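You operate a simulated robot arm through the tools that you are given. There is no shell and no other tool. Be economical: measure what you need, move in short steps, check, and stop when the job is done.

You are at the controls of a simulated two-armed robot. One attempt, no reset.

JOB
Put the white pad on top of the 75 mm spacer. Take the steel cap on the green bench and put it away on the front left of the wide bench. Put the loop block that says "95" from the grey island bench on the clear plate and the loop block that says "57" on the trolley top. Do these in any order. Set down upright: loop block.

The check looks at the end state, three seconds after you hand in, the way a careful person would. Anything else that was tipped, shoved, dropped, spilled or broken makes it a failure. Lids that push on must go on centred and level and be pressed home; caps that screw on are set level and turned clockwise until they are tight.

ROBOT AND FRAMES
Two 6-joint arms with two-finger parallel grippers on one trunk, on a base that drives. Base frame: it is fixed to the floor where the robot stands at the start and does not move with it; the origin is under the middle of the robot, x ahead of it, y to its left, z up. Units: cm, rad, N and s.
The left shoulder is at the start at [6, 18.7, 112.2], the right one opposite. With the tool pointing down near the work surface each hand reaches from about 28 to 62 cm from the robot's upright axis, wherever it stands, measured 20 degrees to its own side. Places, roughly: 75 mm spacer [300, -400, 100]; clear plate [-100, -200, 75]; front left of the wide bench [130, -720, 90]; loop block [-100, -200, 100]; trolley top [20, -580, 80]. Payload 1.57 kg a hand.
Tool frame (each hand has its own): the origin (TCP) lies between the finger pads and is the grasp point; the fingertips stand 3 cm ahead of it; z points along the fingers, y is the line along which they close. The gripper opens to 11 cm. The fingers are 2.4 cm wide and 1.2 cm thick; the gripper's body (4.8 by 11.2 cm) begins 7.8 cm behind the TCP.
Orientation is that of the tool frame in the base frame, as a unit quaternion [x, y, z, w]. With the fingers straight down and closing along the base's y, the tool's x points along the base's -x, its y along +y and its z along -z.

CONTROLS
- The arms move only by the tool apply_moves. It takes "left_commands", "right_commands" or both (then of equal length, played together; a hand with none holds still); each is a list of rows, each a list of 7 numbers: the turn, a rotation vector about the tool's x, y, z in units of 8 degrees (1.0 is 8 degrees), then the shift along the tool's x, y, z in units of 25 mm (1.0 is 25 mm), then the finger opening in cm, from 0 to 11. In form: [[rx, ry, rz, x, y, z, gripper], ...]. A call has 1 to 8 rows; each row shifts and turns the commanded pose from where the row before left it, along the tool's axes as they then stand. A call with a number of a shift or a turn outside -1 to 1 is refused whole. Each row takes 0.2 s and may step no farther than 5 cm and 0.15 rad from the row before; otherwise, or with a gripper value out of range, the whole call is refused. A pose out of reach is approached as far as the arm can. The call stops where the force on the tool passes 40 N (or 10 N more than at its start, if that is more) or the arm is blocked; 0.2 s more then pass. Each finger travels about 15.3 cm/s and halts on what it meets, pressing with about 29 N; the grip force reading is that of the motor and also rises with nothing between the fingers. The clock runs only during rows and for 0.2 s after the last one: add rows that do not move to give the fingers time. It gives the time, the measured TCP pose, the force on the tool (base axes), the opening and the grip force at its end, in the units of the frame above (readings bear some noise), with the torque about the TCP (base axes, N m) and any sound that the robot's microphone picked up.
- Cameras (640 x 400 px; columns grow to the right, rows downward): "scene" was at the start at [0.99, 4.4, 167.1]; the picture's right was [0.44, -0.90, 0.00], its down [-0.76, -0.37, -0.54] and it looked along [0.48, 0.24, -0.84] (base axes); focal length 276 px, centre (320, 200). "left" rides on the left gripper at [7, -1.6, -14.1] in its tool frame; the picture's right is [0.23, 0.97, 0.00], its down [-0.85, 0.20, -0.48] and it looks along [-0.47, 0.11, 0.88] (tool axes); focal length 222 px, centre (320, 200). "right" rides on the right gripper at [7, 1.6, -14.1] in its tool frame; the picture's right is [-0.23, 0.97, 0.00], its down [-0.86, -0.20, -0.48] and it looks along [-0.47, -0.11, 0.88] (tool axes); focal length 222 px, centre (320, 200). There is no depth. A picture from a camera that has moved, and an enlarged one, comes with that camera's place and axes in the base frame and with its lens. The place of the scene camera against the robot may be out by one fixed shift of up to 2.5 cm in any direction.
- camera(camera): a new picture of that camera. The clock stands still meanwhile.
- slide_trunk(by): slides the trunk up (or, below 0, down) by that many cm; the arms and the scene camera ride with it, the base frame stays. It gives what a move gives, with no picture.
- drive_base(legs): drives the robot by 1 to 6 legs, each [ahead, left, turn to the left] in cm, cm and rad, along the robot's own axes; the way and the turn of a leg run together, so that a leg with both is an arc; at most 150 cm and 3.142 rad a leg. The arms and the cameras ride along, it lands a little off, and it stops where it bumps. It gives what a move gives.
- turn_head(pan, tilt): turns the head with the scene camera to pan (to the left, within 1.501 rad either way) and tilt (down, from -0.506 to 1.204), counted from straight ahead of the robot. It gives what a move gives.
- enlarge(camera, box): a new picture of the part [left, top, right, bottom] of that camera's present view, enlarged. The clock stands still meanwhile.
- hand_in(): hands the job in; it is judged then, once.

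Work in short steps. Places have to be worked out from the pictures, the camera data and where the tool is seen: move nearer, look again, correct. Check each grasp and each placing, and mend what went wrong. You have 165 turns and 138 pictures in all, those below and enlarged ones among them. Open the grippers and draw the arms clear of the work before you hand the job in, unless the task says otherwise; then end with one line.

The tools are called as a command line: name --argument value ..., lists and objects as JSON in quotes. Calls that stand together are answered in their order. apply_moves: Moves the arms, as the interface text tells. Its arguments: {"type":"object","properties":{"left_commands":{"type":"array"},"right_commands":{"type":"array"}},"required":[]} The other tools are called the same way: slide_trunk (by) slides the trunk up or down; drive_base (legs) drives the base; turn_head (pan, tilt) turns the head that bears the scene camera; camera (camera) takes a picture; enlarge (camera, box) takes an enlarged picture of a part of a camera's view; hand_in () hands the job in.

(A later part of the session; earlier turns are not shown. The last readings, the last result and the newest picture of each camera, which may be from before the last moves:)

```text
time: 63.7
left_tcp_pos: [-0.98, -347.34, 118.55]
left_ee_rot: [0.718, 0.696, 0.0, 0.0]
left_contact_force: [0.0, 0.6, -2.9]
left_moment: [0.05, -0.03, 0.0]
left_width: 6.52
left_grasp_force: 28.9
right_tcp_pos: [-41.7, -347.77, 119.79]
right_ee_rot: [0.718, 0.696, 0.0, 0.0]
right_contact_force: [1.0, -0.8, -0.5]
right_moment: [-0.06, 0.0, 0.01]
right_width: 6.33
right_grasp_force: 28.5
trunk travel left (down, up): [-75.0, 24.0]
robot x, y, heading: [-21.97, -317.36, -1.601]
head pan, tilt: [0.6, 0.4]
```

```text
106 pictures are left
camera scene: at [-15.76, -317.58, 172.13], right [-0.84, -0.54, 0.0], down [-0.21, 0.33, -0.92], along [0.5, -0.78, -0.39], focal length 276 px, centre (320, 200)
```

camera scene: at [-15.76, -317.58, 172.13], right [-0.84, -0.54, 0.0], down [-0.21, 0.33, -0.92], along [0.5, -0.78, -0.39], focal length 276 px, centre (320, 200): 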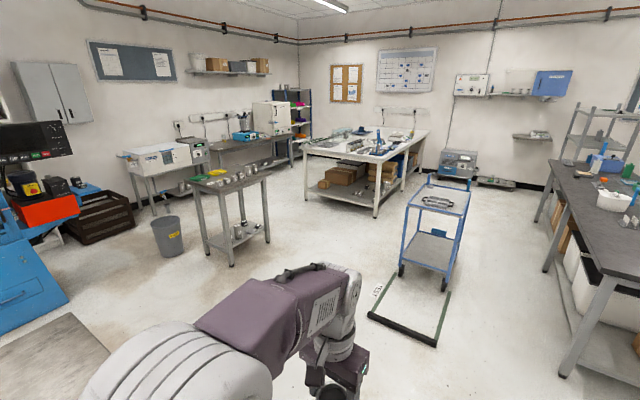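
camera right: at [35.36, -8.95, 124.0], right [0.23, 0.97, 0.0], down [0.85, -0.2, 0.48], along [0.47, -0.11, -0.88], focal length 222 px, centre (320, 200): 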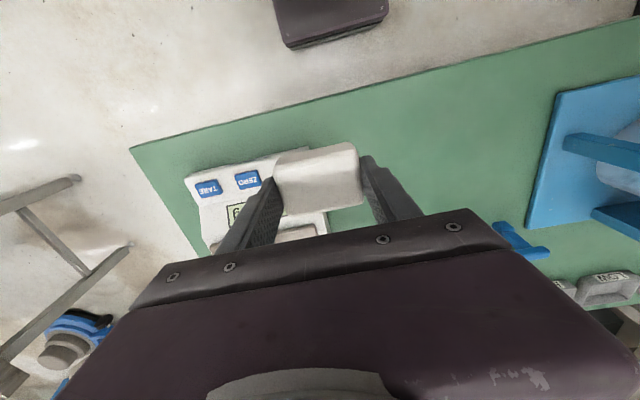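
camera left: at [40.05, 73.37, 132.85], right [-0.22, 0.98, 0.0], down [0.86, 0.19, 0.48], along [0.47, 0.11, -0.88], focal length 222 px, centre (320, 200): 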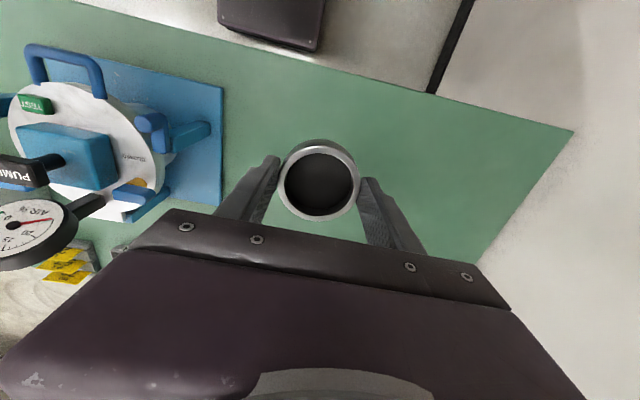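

enlarge --camera "scene" --box '[170, 130, 310, 230]'

enlarge --camera "scene" --box '[290, 110, 480, 230]'

```text
4.00 times, centred on (240, 180) of scene
camera zoom: at [-15.76, -317.58, 172.13], right [-0.84, -0.54, 0.0], down [-0.21, 0.33, -0.92], along [0.5, -0.78, -0.39], focal length 1105 px, centre (640, 280)
```

zoom: 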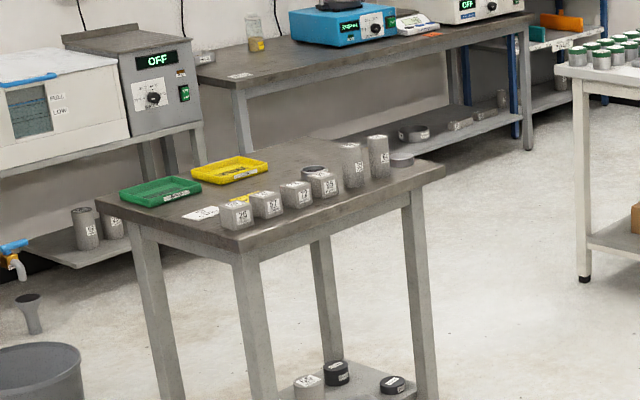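

```text
3.33 times, centred on (385, 170) of scene
camera zoom: at [-15.76, -317.58, 172.13], right [-0.84, -0.54, 0.0], down [-0.21, 0.33, -0.92], along [0.5, -0.78, -0.39], focal length 921 px, centre (103, 300)
```

zoom: 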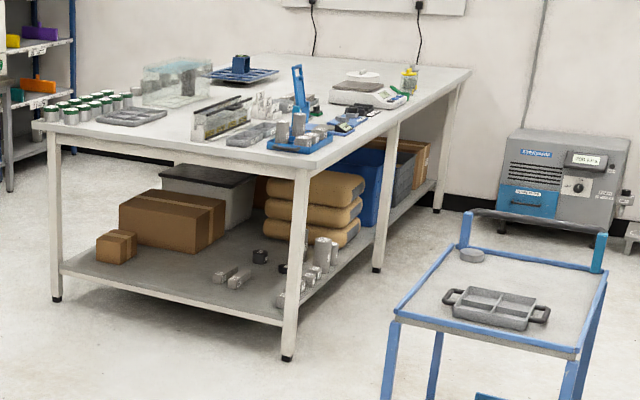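

Spacers stand on the small table (x 175–235, y -460…-525) in a row along its near edge. I drive round to face it from -x, heading 0, keeping clear of the floor frame by the trolley.

drive_base --legs '[[103, 0, 0], [0, 0, 1.6], [130, 0, 0], [0, -60, 0]]'

turn_head --pan 0 --tilt 0.7

camera --camera "scene"

```text
time: 81.9
left_tcp_pos: [134.96, -457.88, 118.45]
left_ee_rot: [0.003, 1.0, 0.0, 0.0]
left_contact_force: [0.3, 0.6, -3.8]
left_moment: [-0.04, 0.01, -0.03]
left_width: 6.55
left_grasp_force: 28.6
right_tcp_pos: [136.29, -498.71, 119.8]
right_ee_rot: [0.002, 1.0, 0.0, 0.0]
right_contact_force: [-0.7, 0.2, -1.0]
right_moment: [-0.01, 0.01, -0.02]
right_width: 6.29
right_grasp_force: 29.7
trunk travel left (down, up): [-75.0, 24.0]
robot x, y, heading: [105.01, -479.51, -0.006]
head pan, tilt: [0.6, 0.4]
```

```text
time: 82.9
left_tcp_pos: [134.99, -457.98, 118.52]
left_ee_rot: [0.002, 1.0, 0.0, 0.0]
left_contact_force: [0.4, -1.0, -3.9]
left_moment: [-0.01, -0.01, 0.02]
left_width: 6.52
left_grasp_force: 28.9
right_tcp_pos: [136.35, -498.7, 119.82]
right_ee_rot: [0.003, 1.0, 0.0, 0.0]
right_contact_force: [0.3, -0.2, -0.1]
right_moment: [0.02, 0.0, 0.03]
right_width: 6.28
right_grasp_force: 29.3
trunk travel left (down, up): [-75.0, 24.0]
robot x, y, heading: [104.95, -479.38, -0.01]
head pan, tilt: [0.0, 0.7]
```

```text
103 pictures are left
camera scene: at [108.48, -478.06, 169.45], right [0.0, -1.0, 0.0], down [-0.64, 0.0, -0.77], along [0.77, 0.0, -0.64], focal length 276 px, centre (320, 200)
```

scene: 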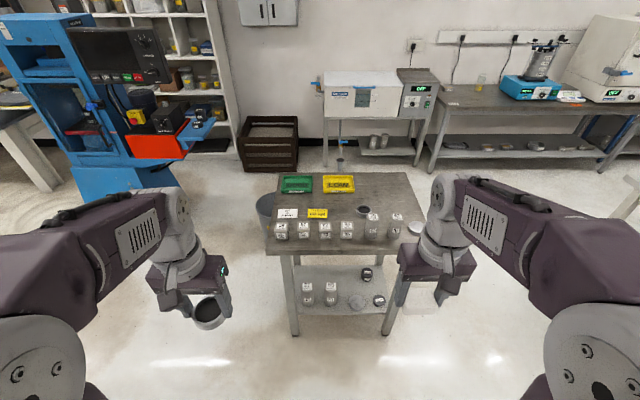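

The spacer row is in front. I enlarge to read the labels.

enlarge --camera "scene" --box '[260, 170, 430, 260]'

enlarge --camera "scene" --box '[268, 200, 348, 250]'

enlarge --camera "scene" --box '[340, 200, 420, 250]'

```text
3.76 times, centred on (345, 215) of scene
camera zoom: at [108.48, -478.06, 169.45], right [0.0, -1.0, 0.0], down [-0.64, 0.0, -0.77], along [0.77, 0.0, -0.64], focal length 1040 px, centre (226, 144)
```

zoom: 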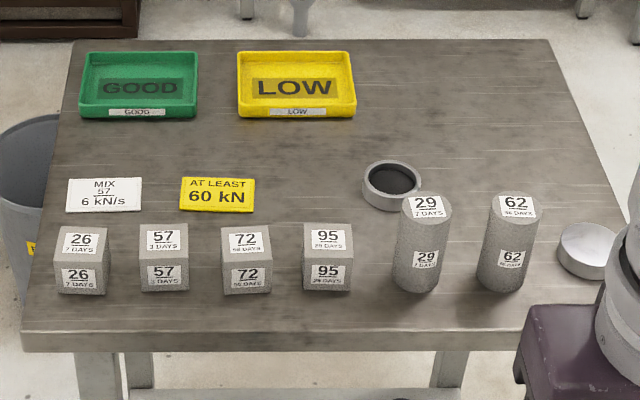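

```text
8.00 times, centred on (308, 225) of scene
camera zoom: at [108.48, -478.06, 169.45], right [0.0, -1.0, 0.0], down [-0.64, 0.0, -0.77], along [0.77, 0.0, -0.64], focal length 2209 px, centre (416, 0)
```

zoom: 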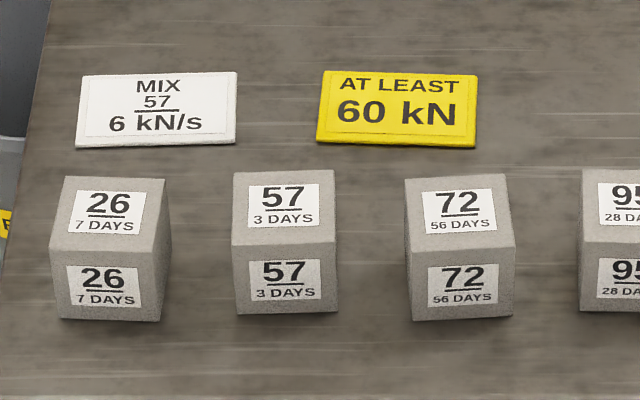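

```text
8.00 times, centred on (380, 225) of scene
camera zoom: at [108.48, -478.06, 169.45], right [0.0, -1.0, 0.0], down [-0.64, 0.0, -0.77], along [0.77, 0.0, -0.64], focal length 2209 px, centre (-160, 0)
```

zoom: 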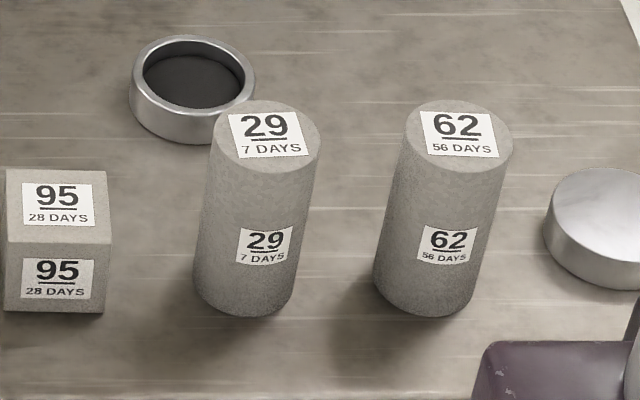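

Those are concrete samples, not spacers. The blue press at the left, near (300, -300), is likelier for the "75 mm spacer"; I look at it.

turn_head --pan 0.75 --tilt 0.35

camera --camera "scene"

```text
time: 84.0
left_tcp_pos: [134.95, -457.86, 118.54]
left_ee_rot: [0.003, 1.0, 0.0, 0.0]
left_contact_force: [0.2, -0.1, -4.1]
left_moment: [-0.01, -0.01, -0.01]
left_width: 6.51
left_grasp_force: 29.2
right_tcp_pos: [136.33, -498.74, 119.75]
right_ee_rot: [0.002, 1.0, -0.001, -0.001]
right_contact_force: [-0.7, -0.3, -0.8]
right_moment: [-0.01, 0.0, 0.03]
right_width: 6.31
right_grasp_force: 28.8
trunk travel left (down, up): [-75.0, 24.0]
robot x, y, heading: [105.38, -479.32, -0.004]
head pan, tilt: [0.75, 0.351]
```

```text
99 pictures are left
camera scene: at [106.84, -471.76, 172.58], right [0.68, -0.74, 0.0], down [-0.25, -0.23, -0.94], along [0.69, 0.64, -0.34], focal length 276 px, centre (320, 200)
```

scene: 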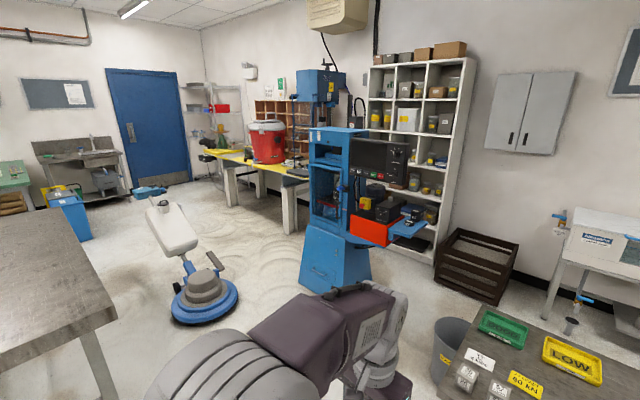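

enlarge --camera "scene" --box '[290, 115, 450, 255]'

enlarge --camera "scene" --box '[200, 80, 330, 190]'

```text
2.86 times, centred on (370, 185) of scene
camera zoom: at [106.84, -471.76, 172.58], right [0.68, -0.74, 0.0], down [-0.25, -0.23, -0.94], along [0.69, 0.64, -0.34], focal length 789 px, centre (177, 243)
```

zoom: 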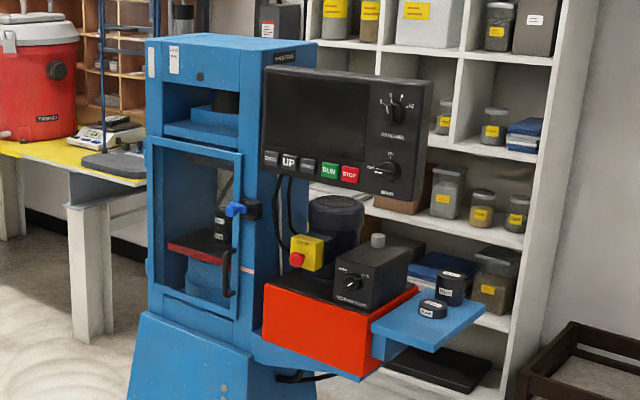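

```text
3.64 times, centred on (265, 135) of scene
camera zoom: at [106.84, -471.76, 172.58], right [0.68, -0.74, 0.0], down [-0.25, -0.23, -0.94], along [0.69, 0.64, -0.34], focal length 1004 px, centre (520, 436)
```

zoom: 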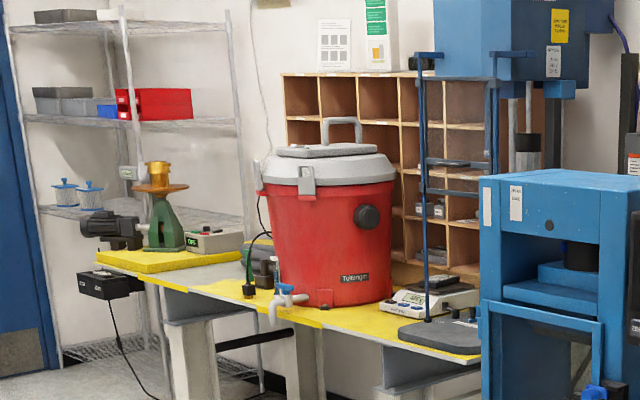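

The blue wing shelf on the press carries black labelled discs, and more stand inside on the platen. I enlarge them.

enlarge --camera "scene" --box '[384, 198, 424, 228]'

enlarge --camera "scene" --box '[325, 155, 365, 225]'

```text
13.33 times, centred on (404, 213) of scene
camera zoom: at [106.84, -471.76, 172.58], right [0.68, -0.74, 0.0], down [-0.25, -0.23, -0.94], along [0.69, 0.64, -0.34], focal length 3682 px, centre (-800, 27)
```

zoom: 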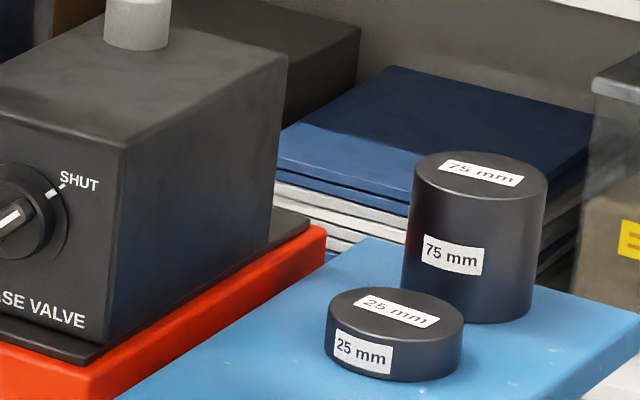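

```text
5.71 times, centred on (345, 190) of scene
camera zoom: at [106.84, -471.76, 172.58], right [0.68, -0.74, 0.0], down [-0.25, -0.23, -0.94], along [0.69, 0.64, -0.34], focal length 1578 px, centre (177, 257)
```

zoom: 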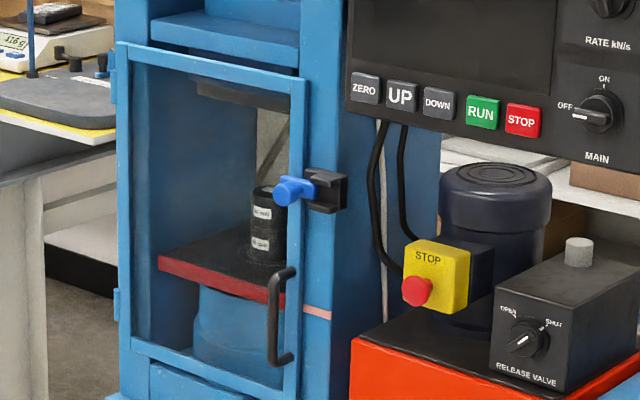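

The 75 mm spacer stands on the blue wing shelf at about (275, -403, z≈96–103). I strafe left and drive to about (205, -392) facing +x, passing between bench A and the sample table.

drive_base --legs '[[0, 87, 0], [90, 0, 0]]'

turn_head --pan 0 --tilt 0.8

camera --camera "scene"

```text
time: 92.8
left_tcp_pos: [223.53, -370.27, 118.48]
left_ee_rot: [-0.006, 1.0, 0.0, 0.001]
left_contact_force: [-0.7, 0.3, -3.0]
left_moment: [-0.01, 0.02, 0.02]
left_width: 6.55
left_grasp_force: 29.1
right_tcp_pos: [225.56, -411.03, 119.77]
right_ee_rot: [-0.006, 1.0, 0.0, 0.001]
right_contact_force: [-0.1, 0.6, -0.2]
right_moment: [0.05, -0.01, 0.03]
right_width: 6.28
right_grasp_force: 29.6
trunk travel left (down, up): [-75.0, 24.0]
robot x, y, heading: [194.18, -392.14, 0.012]
head pan, tilt: [0.75, 0.351]
```

```text
time: 93.9
left_tcp_pos: [223.41, -370.2, 118.5]
left_ee_rot: [-0.006, 1.0, 0.0, 0.0]
left_contact_force: [-0.4, 1.2, -2.7]
left_moment: [-0.02, 0.02, -0.02]
left_width: 6.54
left_grasp_force: 28.7
right_tcp_pos: [225.64, -410.88, 119.69]
right_ee_rot: [-0.006, 1.0, 0.001, 0.0]
right_contact_force: [0.6, -0.6, -0.2]
right_moment: [-0.01, -0.02, 0.01]
right_width: 6.26
right_grasp_force: 29.6
trunk travel left (down, up): [-75.0, 24.0]
robot x, y, heading: [194.29, -392.12, 0.006]
head pan, tilt: [0.0, 0.799]
```

```text
94 pictures are left
camera scene: at [196.95, -390.9, 168.63], right [0.01, -1.0, 0.0], down [-0.72, -0.01, -0.7], along [0.7, 0.01, -0.72], focal length 276 px, centre (320, 200)
```

scene: 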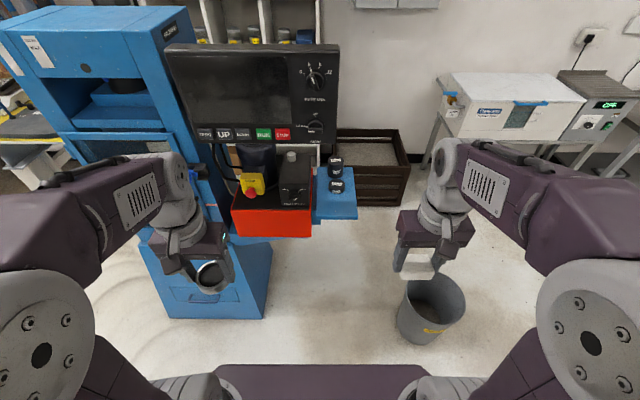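

I enlarge the shelf area to find the spacer and how near the console overhangs it.

enlarge --camera "scene" --box '[220, 100, 380, 250]'

camera --camera "right"

```text
2.67 times, centred on (300, 175) of scene
camera zoom: at [196.95, -390.9, 168.63], right [0.01, -1.0, 0.0], down [-0.72, -0.01, -0.7], along [0.7, 0.01, -0.72], focal length 736 px, centre (373, 267)
```

zoom: 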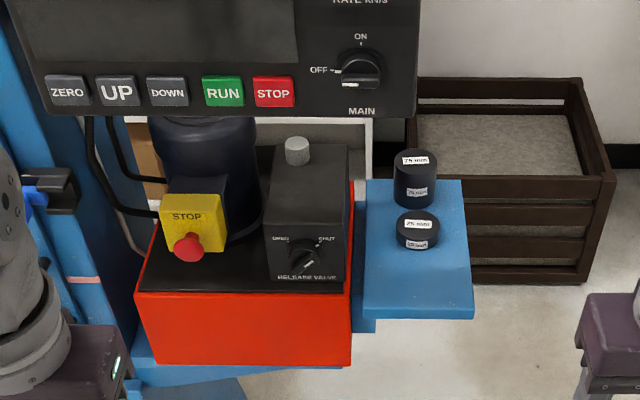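

```text
92 pictures are left
camera right: at [218.64, -409.52, 133.87], right [0.22, 0.98, 0.0], down [0.86, -0.19, 0.48], along [0.47, -0.1, -0.88], focal length 222 px, centre (320, 200)
```

right: 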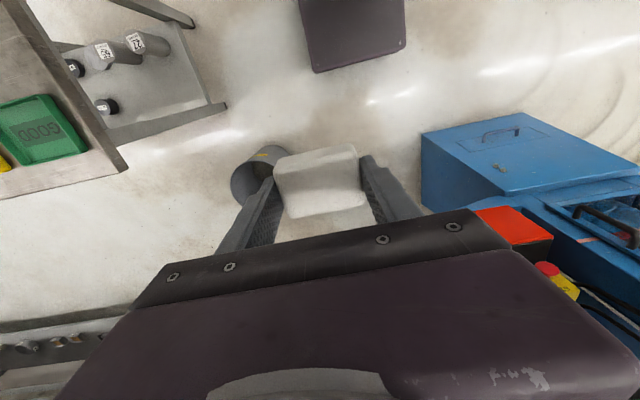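

Triangulating the two views, the spacer is near (291, -397) with its top at z≈96; the console is at x≈270, y>-395, z>118. I swing the left hand outward, then drive 35 ahead and look again.

apply_moves --left_commands '[[0, 0, 0, 0.8, 0.8, 0, 4], [0, 0, 0, 0.8, 0.8, 0, 4], [0, 0, 0, 0.8, 0.8, 0, 4], [0, 0, 0, 0.8, 0.8, 0, 4], [0, 0, 0, 0.8, 0.8, 0, 4], [0, 0, 0, 0.8, 0.8, 0, 4]]'

drive_base --legs '[[36, 0, 0]]'

camera --camera "scene"

camera --camera "right"

```text
time: 95.3
left_tcp_pos: [211.38, -358.51, 118.59]
left_ee_rot: [-0.006, 1.0, 0.0, 0.0]
left_contact_force: [0.3, 0.2, -4.3]
left_moment: [0.0, 0.01, 0.03]
left_width: 6.55
left_grasp_force: 29.5
right_tcp_pos: [225.62, -411.14, 119.79]
right_ee_rot: [-0.006, 1.0, 0.0, 0.0]
right_contact_force: [0.2, 0.1, -0.5]
right_moment: [-0.01, 0.0, -0.01]
right_width: 6.3
right_grasp_force: 28.8
trunk travel left (down, up): [-75.0, 24.0]
robot x, y, heading: [194.55, -391.85, 0.012]
head pan, tilt: [0.0, 0.799]
```

```text
time: 97.7
left_tcp_pos: [247.27, -357.92, 118.64]
left_ee_rot: [-0.008, 1.0, 0.0, 0.001]
left_contact_force: [0.4, 1.1, -3.3]
left_moment: [0.02, -0.01, -0.02]
left_width: 6.53
left_grasp_force: 29.2
right_tcp_pos: [261.73, -410.37, 119.8]
right_ee_rot: [-0.009, 1.0, 0.0, 0.0]
right_contact_force: [-0.7, 0.1, -0.4]
right_moment: [-0.01, -0.01, 0.0]
right_width: 6.31
right_grasp_force: 28.9
trunk travel left (down, up): [-75.0, 24.0]
robot x, y, heading: [230.55, -391.99, 0.014]
head pan, tilt: [0.0, 0.799]
```

```text
91 pictures are left
camera scene: at [232.97, -390.39, 168.63], right [0.02, -1.0, 0.0], down [-0.72, -0.01, -0.7], along [0.7, 0.01, -0.72], focal length 276 px, centre (320, 200)
```

scene: 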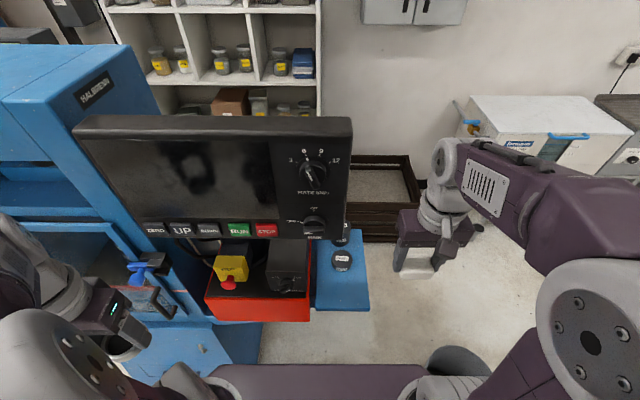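

```text
90 pictures are left
camera right: at [254.76, -408.91, 133.89], right [0.21, 0.98, 0.0], down [0.86, -0.19, 0.48], along [0.47, -0.1, -0.88], focal length 222 px, centre (320, 200)
```

right: 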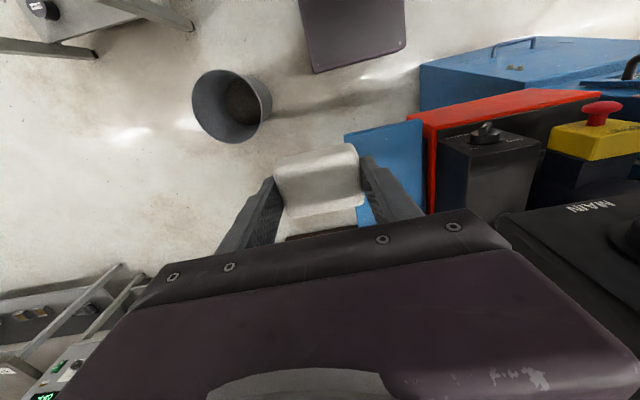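

The spacer centre is about (291.5, -397), top z≈96, just right of and behind the console. I move 6 cm right and 5 ahead, then extend the right hand at z≈120, staying right of the console.

drive_base --legs '[[0, -6, -0.014], [5, 0, 0]]'

apply_moves --right_commands '[[0, 0, 0, -1, 0, 0, 5], [0, 0, 0, -1, 0, 0, 5], [0, 0, 0, -1, 0, 0, 5], [0, 0, 0, -1, 0, 0, 5], [0, 0, 0, -1, 0, 0, 5], [0, 0, 0, -1, 0, 0, 5]]'

camera --camera "scene"

camera --camera "right"

```text
time: 99.2
left_tcp_pos: [252.11, -363.81, 118.6]
left_ee_rot: [-0.001, 1.0, -0.001, 0.003]
left_contact_force: [-1.0, 0.8, -3.1]
left_moment: [-0.06, -0.05, 0.02]
left_width: 6.56
left_grasp_force: 28.7
right_tcp_pos: [266.01, -416.44, 119.9]
right_ee_rot: [-0.002, 1.0, -0.001, 0.002]
right_contact_force: [0.1, 0.2, 0.2]
right_moment: [-0.05, -0.1, 0.0]
right_width: 6.31
right_grasp_force: 29.3
trunk travel left (down, up): [-75.0, 24.0]
robot x, y, heading: [235.43, -398.14, 0.0]
head pan, tilt: [0.0, 0.799]
```

```text
time: 100.5
left_tcp_pos: [252.84, -364.25, 118.65]
left_ee_rot: [-0.001, 1.0, 0.0, -0.001]
left_contact_force: [0.8, 0.0, -3.5]
left_moment: [-0.01, 0.0, 0.0]
left_width: 6.5
left_grasp_force: 29.0
right_tcp_pos: [281.68, -416.95, 119.67]
right_ee_rot: [-0.001, 1.0, 0.001, 0.0]
right_contact_force: [0.5, -0.1, -0.6]
right_moment: [-0.02, 0.03, 0.0]
right_width: 6.29
right_grasp_force: 28.9
trunk travel left (down, up): [-75.0, 24.0]
robot x, y, heading: [235.17, -397.41, -0.001]
head pan, tilt: [0.0, 0.799]
```

```text
89 pictures are left
camera scene: at [238.32, -396.45, 168.62], right [0.0, -1.0, 0.0], down [-0.72, 0.0, -0.7], along [0.7, 0.0, -0.72], focal length 276 px, centre (320, 200)
```

scene: 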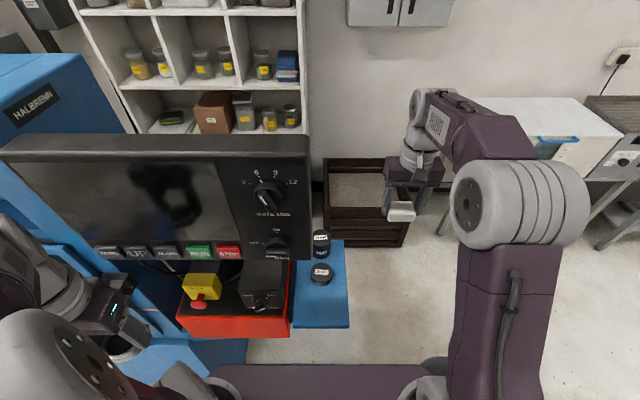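

```text
88 pictures are left
camera right: at [274.71, -415.33, 133.79], right [0.22, 0.97, 0.0], down [0.86, -0.2, 0.48], along [0.46, -0.11, -0.88], focal length 222 px, centre (320, 200)
```

right: 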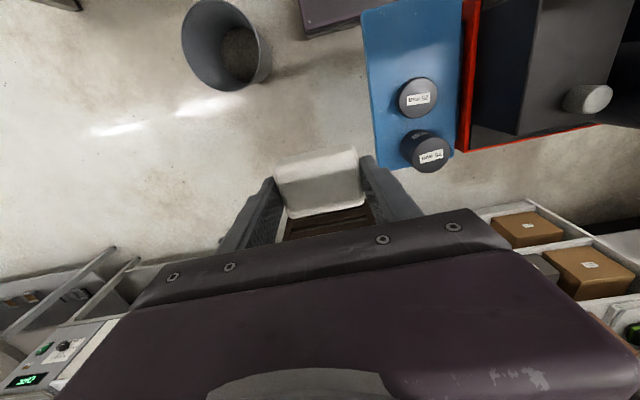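

The right camera sees the spacer clearly at about (290, -399.3). I go forward first, then left over it, still high.

apply_moves --right_commands '[[0, 0, 0, -1, 0.2, 0, 5], [0, 0, 0, -1, 0.2, 0, 5], [0, 0, 0, -1, 0.3, 0, 5], [0, 0, 0, -0.3, 1, 0, 5], [0, 0, 0, 0, 1, 0, 5], [0, 0, 0, 0, 1, 0, 5], [0, 0, 0, 0, 1, 0, 5], [0, 0, 0, 0, 1, 0, 5]]'

camera --camera "scene"

camera --camera "right"

```text
time: 102.3
left_tcp_pos: [252.62, -364.07, 118.66]
left_ee_rot: [-0.001, 1.0, 0.0, 0.001]
left_contact_force: [-0.6, 0.0, -3.1]
left_moment: [0.01, 0.0, 0.01]
left_width: 6.54
left_grasp_force: 28.6
right_tcp_pos: [288.68, -402.72, 119.35]
right_ee_rot: [-0.001, 1.0, -0.002, 0.0]
right_contact_force: [0.3, 0.7, 0.2]
right_moment: [-0.04, -0.03, 0.04]
right_width: 6.31
right_grasp_force: 28.8
right hand out of reach, approached as far as the arm can: row 8
trunk travel left (down, up): [-75.0, 24.0]
robot x, y, heading: [235.23, -397.19, 0.003]
head pan, tilt: [0.0, 0.799]
```

```text
87 pictures are left
camera scene: at [237.94, -396.3, 168.62], right [0.0, -1.0, 0.0], down [-0.72, 0.0, -0.7], along [0.7, 0.0, -0.72], focal length 276 px, centre (320, 200)
```

scene: 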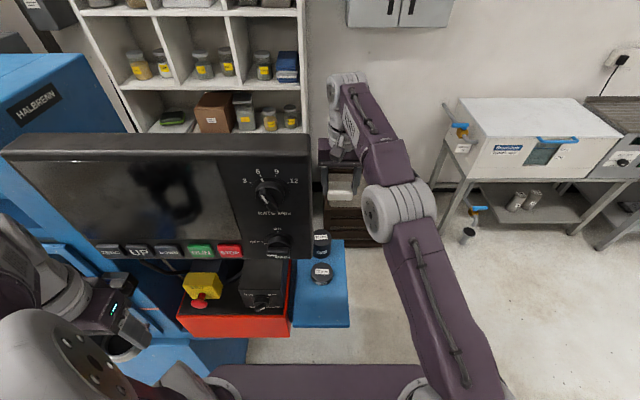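

```text
86 pictures are left
camera right: at [281.83, -401.09, 133.45], right [0.22, 0.97, 0.0], down [0.86, -0.2, 0.48], along [0.47, -0.11, -0.88], focal length 222 px, centre (320, 200)
```

right: 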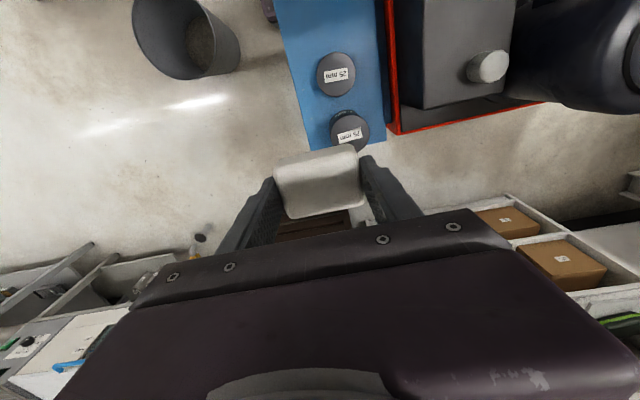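

The spacer triangulates to about (290.8, -398.0), top z≈94–96. The arm is at its reach limit, so I shift the base 2.5 ahead and 4.5 left, which also brings the hand over the spacer.

drive_base --legs '[[2.5, 4.5, 0]]'

camera --camera "scene"

camera --camera "right"

```text
time: 103.3
left_tcp_pos: [255.06, -360.25, 118.96]
left_ee_rot: [-0.001, 1.0, 0.003, 0.001]
left_contact_force: [-0.1, -0.9, -3.2]
left_moment: [0.06, -0.02, -0.01]
left_width: 6.52
left_grasp_force: 29.0
right_tcp_pos: [291.11, -398.86, 119.36]
right_ee_rot: [0.0, 1.0, 0.002, 0.0]
right_contact_force: [-0.1, -0.6, -0.2]
right_moment: [0.05, -0.01, 0.02]
right_width: 6.3
right_grasp_force: 29.3
trunk travel left (down, up): [-75.0, 24.0]
robot x, y, heading: [237.6, -393.3, 0.005]
head pan, tilt: [0.0, 0.799]
```

```text
85 pictures are left
camera scene: at [240.19, -392.67, 168.63], right [0.0, -1.0, 0.0], down [-0.72, 0.0, -0.7], along [0.7, 0.0, -0.72], focal length 276 px, centre (320, 200)
```

scene: 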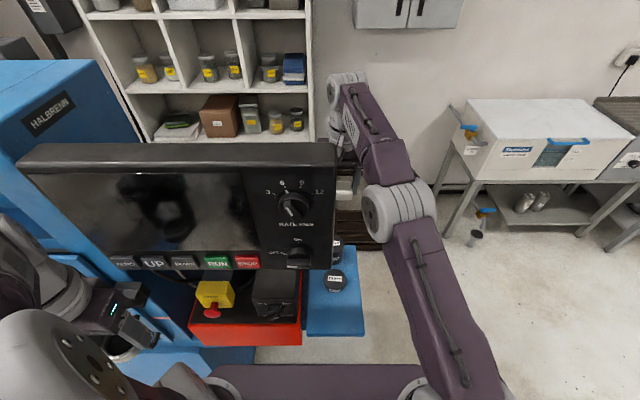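

```text
84 pictures are left
camera right: at [284.14, -397.34, 133.54], right [0.23, 0.97, 0.0], down [0.85, -0.2, 0.48], along [0.47, -0.1, -0.88], focal length 222 px, centre (320, 200)
```

right: 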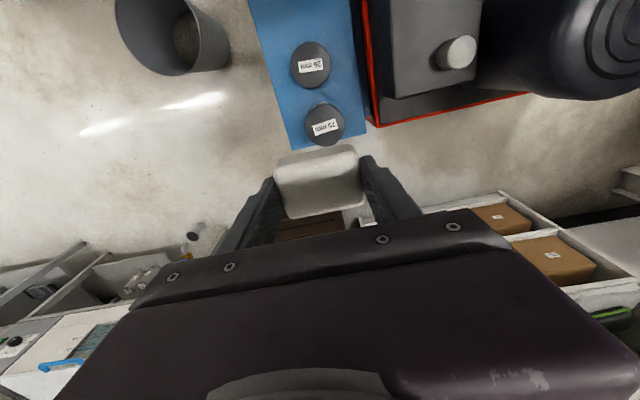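

The spacer is at (290.8, -397.7); I correct 1.2 cm left and go down to about z 103.5, then check.

apply_moves --right_commands '[[0, 0, 0, 0.1, 0.4, 0.5, 5], [0, 0, 0, 0, 0.08, 1, 5], [0, 0, 0, 0, 0, 1, 5], [0, 0, 0, 0, 0, 1, 5], [0, 0, 0, 0, 0, 1, 5], [0, 0, 0, 0, 0, 1, 5], [0, 0, 0, 0, 0, 0.8, 5]]'

camera --camera "right"

camera --camera "scene"

```text
time: 104.9
left_tcp_pos: [255.28, -359.7, 118.73]
left_ee_rot: [-0.001, 1.0, 0.001, 0.0]
left_contact_force: [0.7, 0.0, -3.0]
left_moment: [-0.06, 0.03, 0.01]
left_width: 6.52
left_grasp_force: 29.0
right_tcp_pos: [291.27, -397.04, 103.75]
right_ee_rot: [0.0, 1.0, 0.001, 0.0]
right_contact_force: [-0.5, -0.1, -0.5]
right_moment: [-0.02, -0.05, 0.02]
right_width: 6.3
right_grasp_force: 28.9
trunk travel left (down, up): [-75.0, 24.0]
robot x, y, heading: [237.55, -393.37, 0.002]
head pan, tilt: [0.0, 0.799]
```

```text
83 pictures are left
camera right: at [284.27, -395.58, 117.88], right [0.23, 0.97, 0.0], down [0.86, -0.2, 0.48], along [0.47, -0.11, -0.88], focal length 222 px, centre (320, 200)
```

right: 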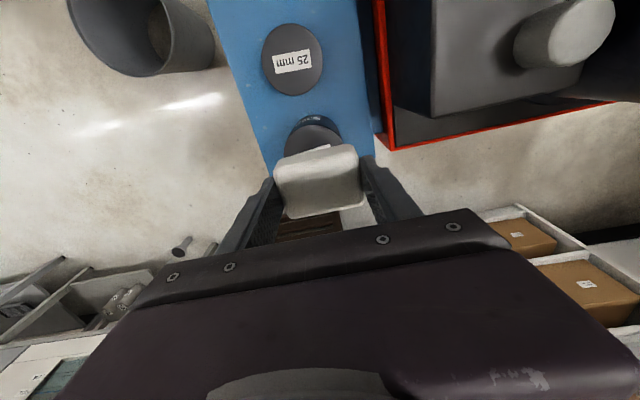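

```text
82 pictures are left
camera scene: at [240.59, -391.92, 168.63], right [0.0, -1.0, 0.0], down [-0.72, 0.0, -0.7], along [0.7, 0.0, -0.72], focal length 276 px, centre (320, 200)
```

scene: 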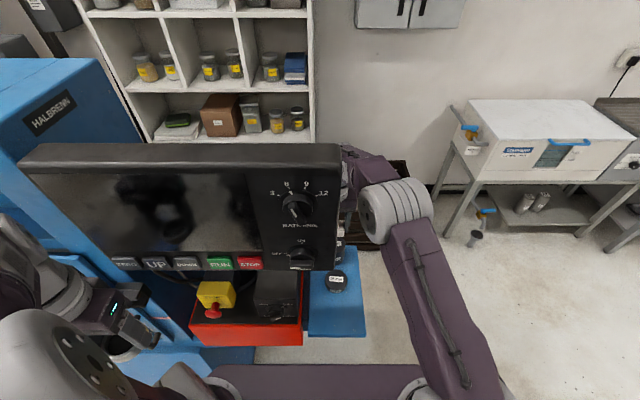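

Spacer centre reads (290.4, -397.9) here, so I correct by 0.9 and 0.85 cm and lower by 4 cm.

apply_moves --right_commands '[[0, 0, 0, 0.36, -0.34, 0, 5], [0, 0, 0, 0, 0, 0.4, 5], [0, 0, 0, 0, 0, 0.4, 5], [0, 0, 0, 0, 0, 0.4, 5], [0, 0, 0, 0, 0, 0.4, 5]]'

camera --camera "right"

```text
time: 106.1
left_tcp_pos: [255.37, -359.59, 118.61]
left_ee_rot: [-0.001, 1.0, 0.0, -0.001]
left_contact_force: [0.1, 0.3, -2.7]
left_moment: [-0.04, -0.01, 0.02]
left_width: 6.52
left_grasp_force: 28.8
right_tcp_pos: [290.2, -398.1, 99.62]
right_ee_rot: [-0.001, 1.0, 0.0, 0.0]
right_contact_force: [0.3, 0.3, 0.1]
right_moment: [0.0, 0.04, -0.01]
right_width: 6.33
right_grasp_force: 28.4
trunk travel left (down, up): [-75.0, 24.0]
robot x, y, heading: [237.69, -393.45, 0.002]
head pan, tilt: [0.0, 0.799]
```

```text
81 pictures are left
camera right: at [283.32, -396.48, 113.75], right [0.23, 0.97, 0.0], down [0.86, -0.2, 0.48], along [0.47, -0.11, -0.88], focal length 222 px, centre (320, 200)
```

right: 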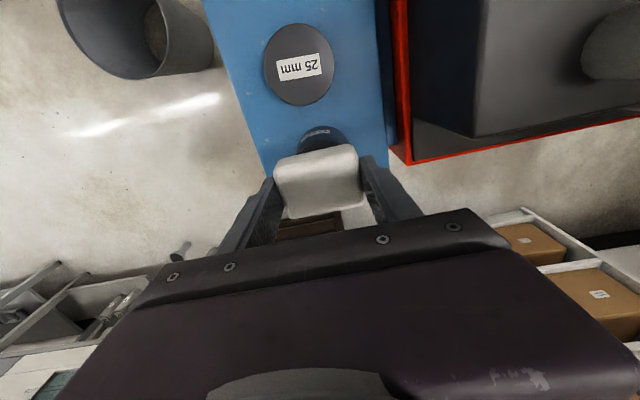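

Aligned. I lower slowly, 2 cm more, watching the force.

apply_moves --right_commands '[[0, 0, 0, 0, 0, 0.2, 5], [0, 0, 0, 0, 0, 0.2, 5], [0, 0, 0, 0, 0, 0.1, 5], [0, 0, 0, 0, 0, 0, 5]]'

```text
time: 107.1
left_tcp_pos: [255.17, -359.69, 118.68]
left_ee_rot: [-0.001, 1.0, 0.0, 0.0]
left_contact_force: [0.5, 0.1, -3.6]
left_moment: [0.02, -0.01, 0.0]
left_width: 6.51
left_grasp_force: 29.0
right_tcp_pos: [290.21, -398.11, 98.36]
right_ee_rot: [-0.001, 1.0, 0.0, 0.0]
right_contact_force: [-0.2, -0.3, 0.7]
right_moment: [-0.03, -0.02, 0.02]
right_width: 6.29
right_grasp_force: 28.8
trunk travel left (down, up): [-75.0, 24.0]
robot x, y, heading: [237.54, -393.04, 0.003]
head pan, tilt: [0.0, 0.799]
```

apply_moves --right_commands '[[0, 0, 0, 0, 0, 0.1, 5], [0, 0, 0, 0, 0, 0.1, 5], [0, 0, 0, 0, 0, 0.08, 5], [0, 0, 0, 0, 0, 0, 5]]'

camera --camera "right"

```text
time: 108.1
left_tcp_pos: [255.33, -359.68, 118.55]
left_ee_rot: [-0.002, 1.0, 0.0, -0.001]
left_contact_force: [-0.3, -0.7, -3.2]
left_moment: [0.0, -0.02, 0.0]
left_width: 6.53
left_grasp_force: 29.5
right_tcp_pos: [290.13, -397.98, 97.59]
right_ee_rot: [-0.001, 1.0, 0.0, 0.001]
right_contact_force: [0.0, 0.5, -0.7]
right_moment: [-0.01, -0.01, 0.03]
right_width: 6.31
right_grasp_force: 28.7
trunk travel left (down, up): [-75.0, 24.0]
robot x, y, heading: [237.63, -392.73, 0.004]
head pan, tilt: [0.0, 0.799]
```

```text
80 pictures are left
camera right: at [283.3, -396.46, 111.71], right [0.23, 0.97, 0.0], down [0.86, -0.2, 0.48], along [0.47, -0.11, -0.88], focal length 222 px, centre (320, 200)
```

right: 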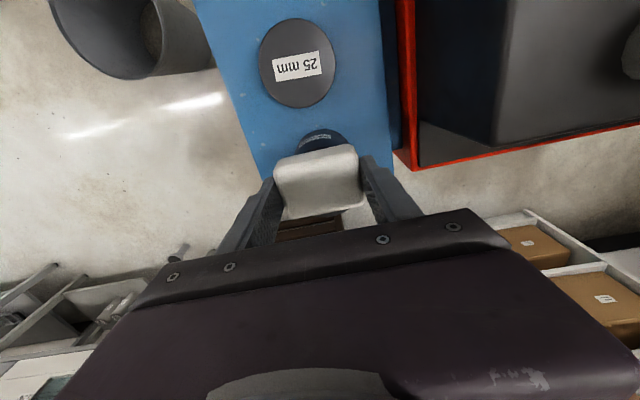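

No contact yet; the spacer's near bottom edge suggests its centre is at (290.8, -397.4). I nudge by 0.5 cm and keep lowering in small steps.

apply_moves --right_commands '[[0, 0, 0, -0.16, 0.2, 0, 5], [0, 0, 0, 0, 0, 0.1, 5], [0, 0, 0, 0, 0, 0.1, 5], [0, 0, 0, 0, 0, 0.1, 5], [0, 0, 0, 0, 0, 0.1, 5], [0, 0, 0, 0, 0, 0, 5]]'

camera --camera "right"

```text
time: 109.5
left_tcp_pos: [254.91, -359.76, 118.79]
left_ee_rot: [-0.001, 1.0, 0.0, 0.001]
left_contact_force: [0.3, -0.3, -3.8]
left_moment: [0.03, 0.01, 0.01]
left_width: 6.54
left_grasp_force: 28.9
right_tcp_pos: [290.52, -397.46, 97.11]
right_ee_rot: [-0.002, 1.0, 0.001, 0.005]
right_contact_force: [6.7, -6.1, 38.1]
right_moment: [-0.32, 0.04, -0.03]
right_width: 6.31
right_grasp_force: 28.9
trunk travel left (down, up): [-75.0, 24.0]
robot x, y, heading: [238.2, -393.53, 0.001]
head pan, tilt: [0.0, 0.799]
```

```text
79 pictures are left
camera right: at [283.48, -395.96, 111.1], right [0.23, 0.97, 0.0], down [0.85, -0.2, 0.49], along [0.48, -0.11, -0.87], focal length 222 px, centre (320, 200)
```

right: 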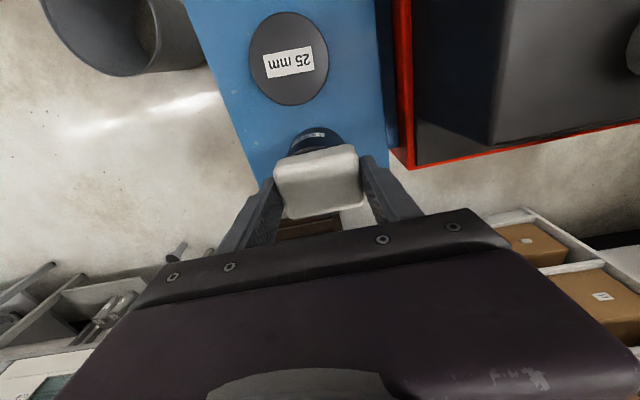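

Contact: the pad is on the spacer top (z≈93.4). With that height the spacer centre is about (291.2, -397.5), so I lift slightly, shift 0.8 cm ahead and set down softly.

apply_moves --right_commands '[[0, 0, 0, 0, 0, -0.4, 5], [0, 0, 0, -0.32, 0, 0, 5], [0, 0, 0, 0, 0, 0, 5], [0, 0, 0, 0, 0, 0.1, 5], [0, 0, 0, 0, 0, 0.08, 5], [0, 0, 0, 0, 0, 0, 5]]'

```text
time: 110.9
left_tcp_pos: [255.34, -359.68, 118.56]
left_ee_rot: [-0.001, 1.0, 0.001, 0.0]
left_contact_force: [0.3, 0.3, -3.5]
left_moment: [-0.01, 0.01, 0.0]
left_width: 6.51
left_grasp_force: 29.2
right_tcp_pos: [291.42, -397.43, 97.18]
right_ee_rot: [-0.002, 1.0, 0.001, 0.001]
right_contact_force: [0.6, -0.3, -1.4]
right_moment: [-0.03, 0.0, 0.02]
right_width: 6.31
right_grasp_force: 28.5
trunk travel left (down, up): [-75.0, 24.0]
robot x, y, heading: [237.62, -393.79, -0.0]
head pan, tilt: [0.0, 0.799]
```

apply_moves --right_commands '[[0, 0, 0, 0, 0, 0.06, 5], [0, 0, 0, 0, 0, 0, 5]]'

camera --camera "right"

```text
time: 111.5
left_tcp_pos: [255.32, -359.68, 118.69]
left_ee_rot: [-0.001, 1.0, 0.0, 0.0]
left_contact_force: [0.4, 0.5, -3.1]
left_moment: [0.01, 0.02, 0.01]
left_width: 6.54
left_grasp_force: 29.1
right_tcp_pos: [291.36, -397.43, 97.09]
right_ee_rot: [-0.001, 1.0, -0.001, 0.0]
right_contact_force: [0.2, -0.6, -0.2]
right_moment: [0.01, -0.04, 0.0]
right_width: 6.3
right_grasp_force: 29.0
trunk travel left (down, up): [-75.0, 24.0]
robot x, y, heading: [238.03, -393.07, 0.006]
head pan, tilt: [0.0, 0.799]
```

```text
78 pictures are left
camera right: at [284.43, -395.88, 111.21], right [0.23, 0.97, 0.0], down [0.86, -0.2, 0.48], along [0.47, -0.11, -0.88], focal length 222 px, centre (320, 200)
```

right: 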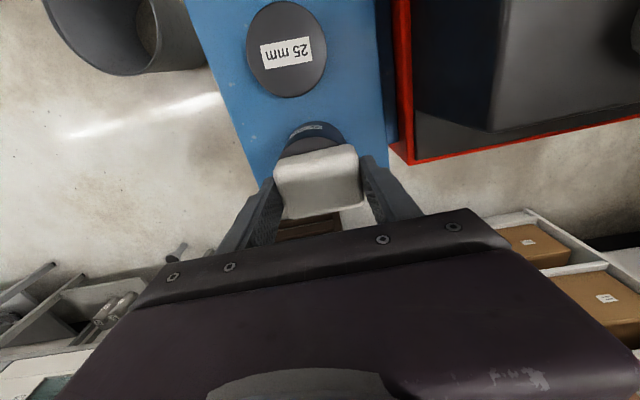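

Now the spacer rim shows evenly under the pad; centre matches (291.4, -397.4). I lower a few millimetres to touch.

apply_moves --right_commands '[[0, 0, 0, 0, 0, 0.05, 5], [0, 0, 0, 0, 0, 0.05, 5], [0, 0, 0, 0, 0, 0, 5]]'

```text
time: 112.3
left_tcp_pos: [255.13, -359.68, 118.7]
left_ee_rot: [-0.001, 1.0, -0.001, 0.001]
left_contact_force: [-0.2, -1.0, -3.9]
left_moment: [-0.01, 0.01, 0.0]
left_width: 6.5
left_grasp_force: 28.8
right_tcp_pos: [291.36, -397.45, 96.99]
right_ee_rot: [-0.001, 1.0, 0.001, 0.004]
right_contact_force: [2.8, -0.7, 23.8]
right_moment: [0.0, 0.19, 0.0]
right_width: 6.3
right_grasp_force: 29.0
trunk travel left (down, up): [-75.0, 24.0]
robot x, y, heading: [237.74, -393.25, -0.004]
head pan, tilt: [0.0, 0.799]
```

Touching with 24 N. I ease off 1 mm, open, and rise.

apply_moves --right_commands '[[0, 0, 0, 0, 0, -0.05, 5], [0, 0, 0, 0, 0, 0, 7.6], [0, 0, 0, 0, 0, 0, 7.6], [0, 0, 0, 0, 0, 0, 7.6], [0, 0, 0, 0, 0, -0.4, 7.6], [0, 0, 0, 0, 0, -1, 7.6], [0, 0, 0, 0, 0, -1, 7.6], [0, 0, 0, 0, 0, -1, 7.6]]'

camera --camera "right"

```text
time: 114.1
left_tcp_pos: [255.31, -359.64, 118.68]
left_ee_rot: [-0.001, 1.0, 0.001, 0.0]
left_contact_force: [-1.2, 0.4, -3.0]
left_moment: [0.03, -0.01, 0.0]
left_width: 6.55
left_grasp_force: 29.0
right_tcp_pos: [291.46, -397.41, 105.6]
right_ee_rot: [-0.001, 1.0, 0.0, 0.001]
right_contact_force: [-0.7, -0.7, 0.8]
right_moment: [-0.01, -0.01, 0.0]
right_width: 7.6
right_grasp_force: 0.0
trunk travel left (down, up): [-75.0, 24.0]
robot x, y, heading: [237.8, -393.52, 0.005]
head pan, tilt: [0.0, 0.799]
```

```text
77 pictures are left
camera right: at [284.5, -395.86, 119.66], right [0.23, 0.97, 0.0], down [0.86, -0.2, 0.48], along [0.47, -0.11, -0.88], focal length 222 px, centre (320, 200)
```

right: 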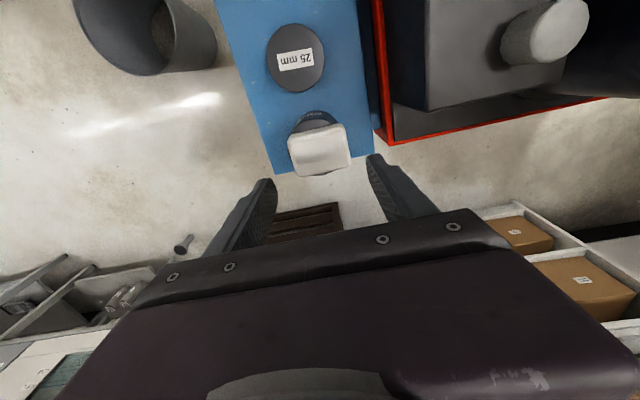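

Pad is sitting on the spacer. I enlarge to check its centring while rising further.

apply_moves --right_commands '[[0, 0, 0, 0, 0, -1, 7.6], [0, 0, 0, 0, 0, -1, 7.6], [0, 0, 0, 0, 0, -1, 7.6], [0, 0, 0, 0, 0, -1, 7.6], [0, 0, 0, 0, 0, -1, 7.6], [0, 0, 0, 0, 0, -1, 7.6]]'

enlarge --camera "right" --box '[240, 30, 400, 190]'

```text
time: 115.5
left_tcp_pos: [255.3, -359.66, 118.6]
left_ee_rot: [-0.001, 1.0, 0.0, 0.0]
left_contact_force: [-0.7, 0.5, -3.2]
left_moment: [0.03, -0.02, 0.03]
left_width: 6.54
left_grasp_force: 29.5
right_tcp_pos: [290.97, -397.5, 120.16]
right_ee_rot: [-0.001, 1.0, 0.0, 0.0]
right_contact_force: [0.5, 0.6, 0.3]
right_moment: [-0.01, 0.01, 0.02]
right_width: 7.61
right_grasp_force: 0.0
right hand out of reach, approached as far as the arm can: row 6
trunk travel left (down, up): [-75.0, 24.0]
robot x, y, heading: [237.86, -393.28, 0.002]
head pan, tilt: [0.0, 0.799]
```

```text
2.50 times, centred on (320, 110) of right
camera zoom: at [284.04, -395.98, 134.23], right [0.23, 0.97, 0.0], down [0.86, -0.2, 0.48], along [0.47, -0.11, -0.88], focal length 555 px, centre (320, 425)
```

zoom: 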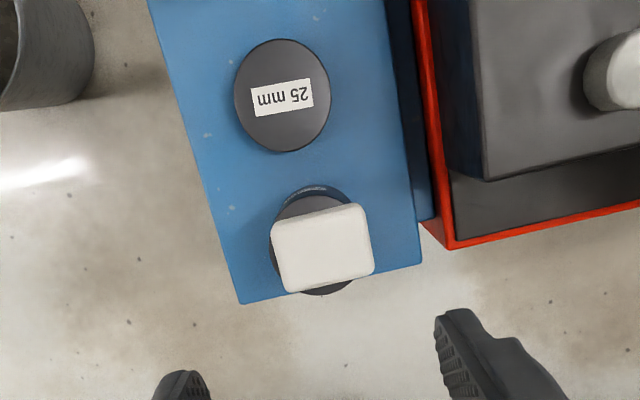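

The pad lies centred and flat on the 75 mm spacer. I draw the right hand back right and in, then reverse the base.

apply_moves --right_commands '[[0, 0, 0, 0, -1, 0, 9], [0, 0, 0, 0, -1, 0, 9], [0, 0, 0, 0, -1, 0, 9], [0, 0, 0, 0, -1, 0, 9], [0, 0, 0, 0.5, -1, 0, 9], [0, 0, 0, 1, -1, 0, 9], [0, 0, 0, 1, -1, 0, 9], [0, 0, 0, 1, 0, 0, 9]]'

apply_moves --right_commands '[[0, 0, 0, 1, 0, 0, 9], [0, 0, 0, 1, 0, 0, 9], [0, 0, 0, 1, 0, 0, 9], [0, 0, 0, 1, 0, 0, 9], [0, 0, 0, 1, 0, 0, 9], [0, 0, 0, 0.5, 0, 0, 9]]'

drive_base --legs '[[-43, 0, 0]]'

turn_head --pan -1.2 --tilt 0.35

camera --camera "scene"

```text
time: 117.3
left_tcp_pos: [255.19, -359.57, 118.71]
left_ee_rot: [-0.001, 1.0, 0.0, 0.0]
left_contact_force: [-1.0, 0.2, -3.3]
left_moment: [-0.03, 0.02, 0.01]
left_width: 6.56
left_grasp_force: 28.8
right_tcp_pos: [282.06, -415.01, 120.21]
right_ee_rot: [-0.001, 1.0, -0.001, 0.001]
right_contact_force: [-0.4, -0.4, -0.3]
right_moment: [-0.03, -0.01, 0.02]
right_width: 9.01
right_grasp_force: 0.0
trunk travel left (down, up): [-75.0, 24.0]
robot x, y, heading: [237.44, -393.3, -0.001]
head pan, tilt: [0.0, 0.799]
```

```text
time: 118.7
left_tcp_pos: [255.25, -359.65, 118.66]
left_ee_rot: [-0.001, 1.0, -0.001, 0.001]
left_contact_force: [-0.1, -0.2, -3.8]
left_moment: [-0.02, 0.03, -0.01]
left_width: 6.54
left_grasp_force: 29.1
right_tcp_pos: [268.46, -415.1, 120.28]
right_ee_rot: [-0.001, 1.0, 0.0, 0.0]
right_contact_force: [0.4, 1.4, -0.4]
right_moment: [-0.01, 0.0, -0.02]
right_width: 9.01
right_grasp_force: 0.2
trunk travel left (down, up): [-75.0, 24.0]
robot x, y, heading: [238.25, -393.22, 0.004]
head pan, tilt: [0.0, 0.799]
```

```text
time: 121.3
left_tcp_pos: [212.85, -359.7, 118.64]
left_ee_rot: [0.001, 1.0, 0.001, -0.002]
left_contact_force: [0.4, 0.3, -4.0]
left_moment: [-0.01, 0.03, -0.01]
left_width: 6.53
left_grasp_force: 29.4
right_tcp_pos: [225.83, -415.17, 120.2]
right_ee_rot: [0.001, 1.0, 0.0, -0.001]
right_contact_force: [0.3, -0.4, 0.3]
right_moment: [0.01, -0.04, 0.0]
right_width: 9.0
right_grasp_force: 0.0
trunk travel left (down, up): [-75.0, 24.0]
robot x, y, heading: [194.78, -393.3, -0.002]
head pan, tilt: [0.0, 0.799]
```

```text
time: 122.7
left_tcp_pos: [212.86, -359.62, 118.68]
left_ee_rot: [0.001, 1.0, -0.001, 0.001]
left_contact_force: [-0.6, -0.7, -3.1]
left_moment: [0.0, 0.01, 0.0]
left_width: 6.54
left_grasp_force: 28.9
right_tcp_pos: [225.67, -415.22, 120.25]
right_ee_rot: [0.001, 1.0, -0.001, 0.0]
right_contact_force: [-0.7, 0.4, -0.5]
right_moment: [0.02, -0.04, -0.02]
right_width: 9.0
right_grasp_force: 0.2
trunk travel left (down, up): [-75.0, 24.0]
robot x, y, heading: [195.33, -393.59, -0.004]
head pan, tilt: [-1.201, 0.351]
```

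```text
75 pictures are left
camera scene: at [193.23, -400.58, 172.59], right [-0.93, -0.36, 0.0], down [-0.12, 0.32, -0.94], along [0.34, -0.88, -0.34], focal length 276 px, centre (320, 200)
```

scene: 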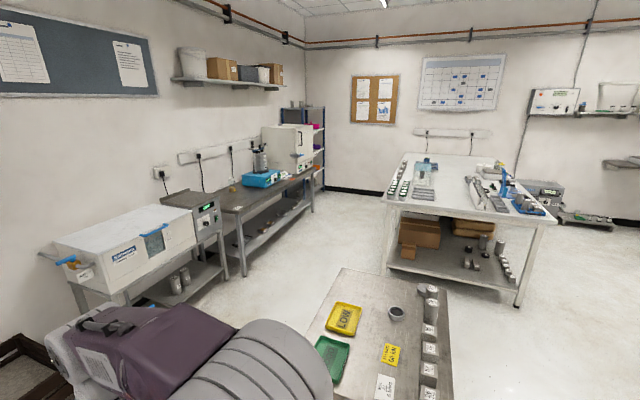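

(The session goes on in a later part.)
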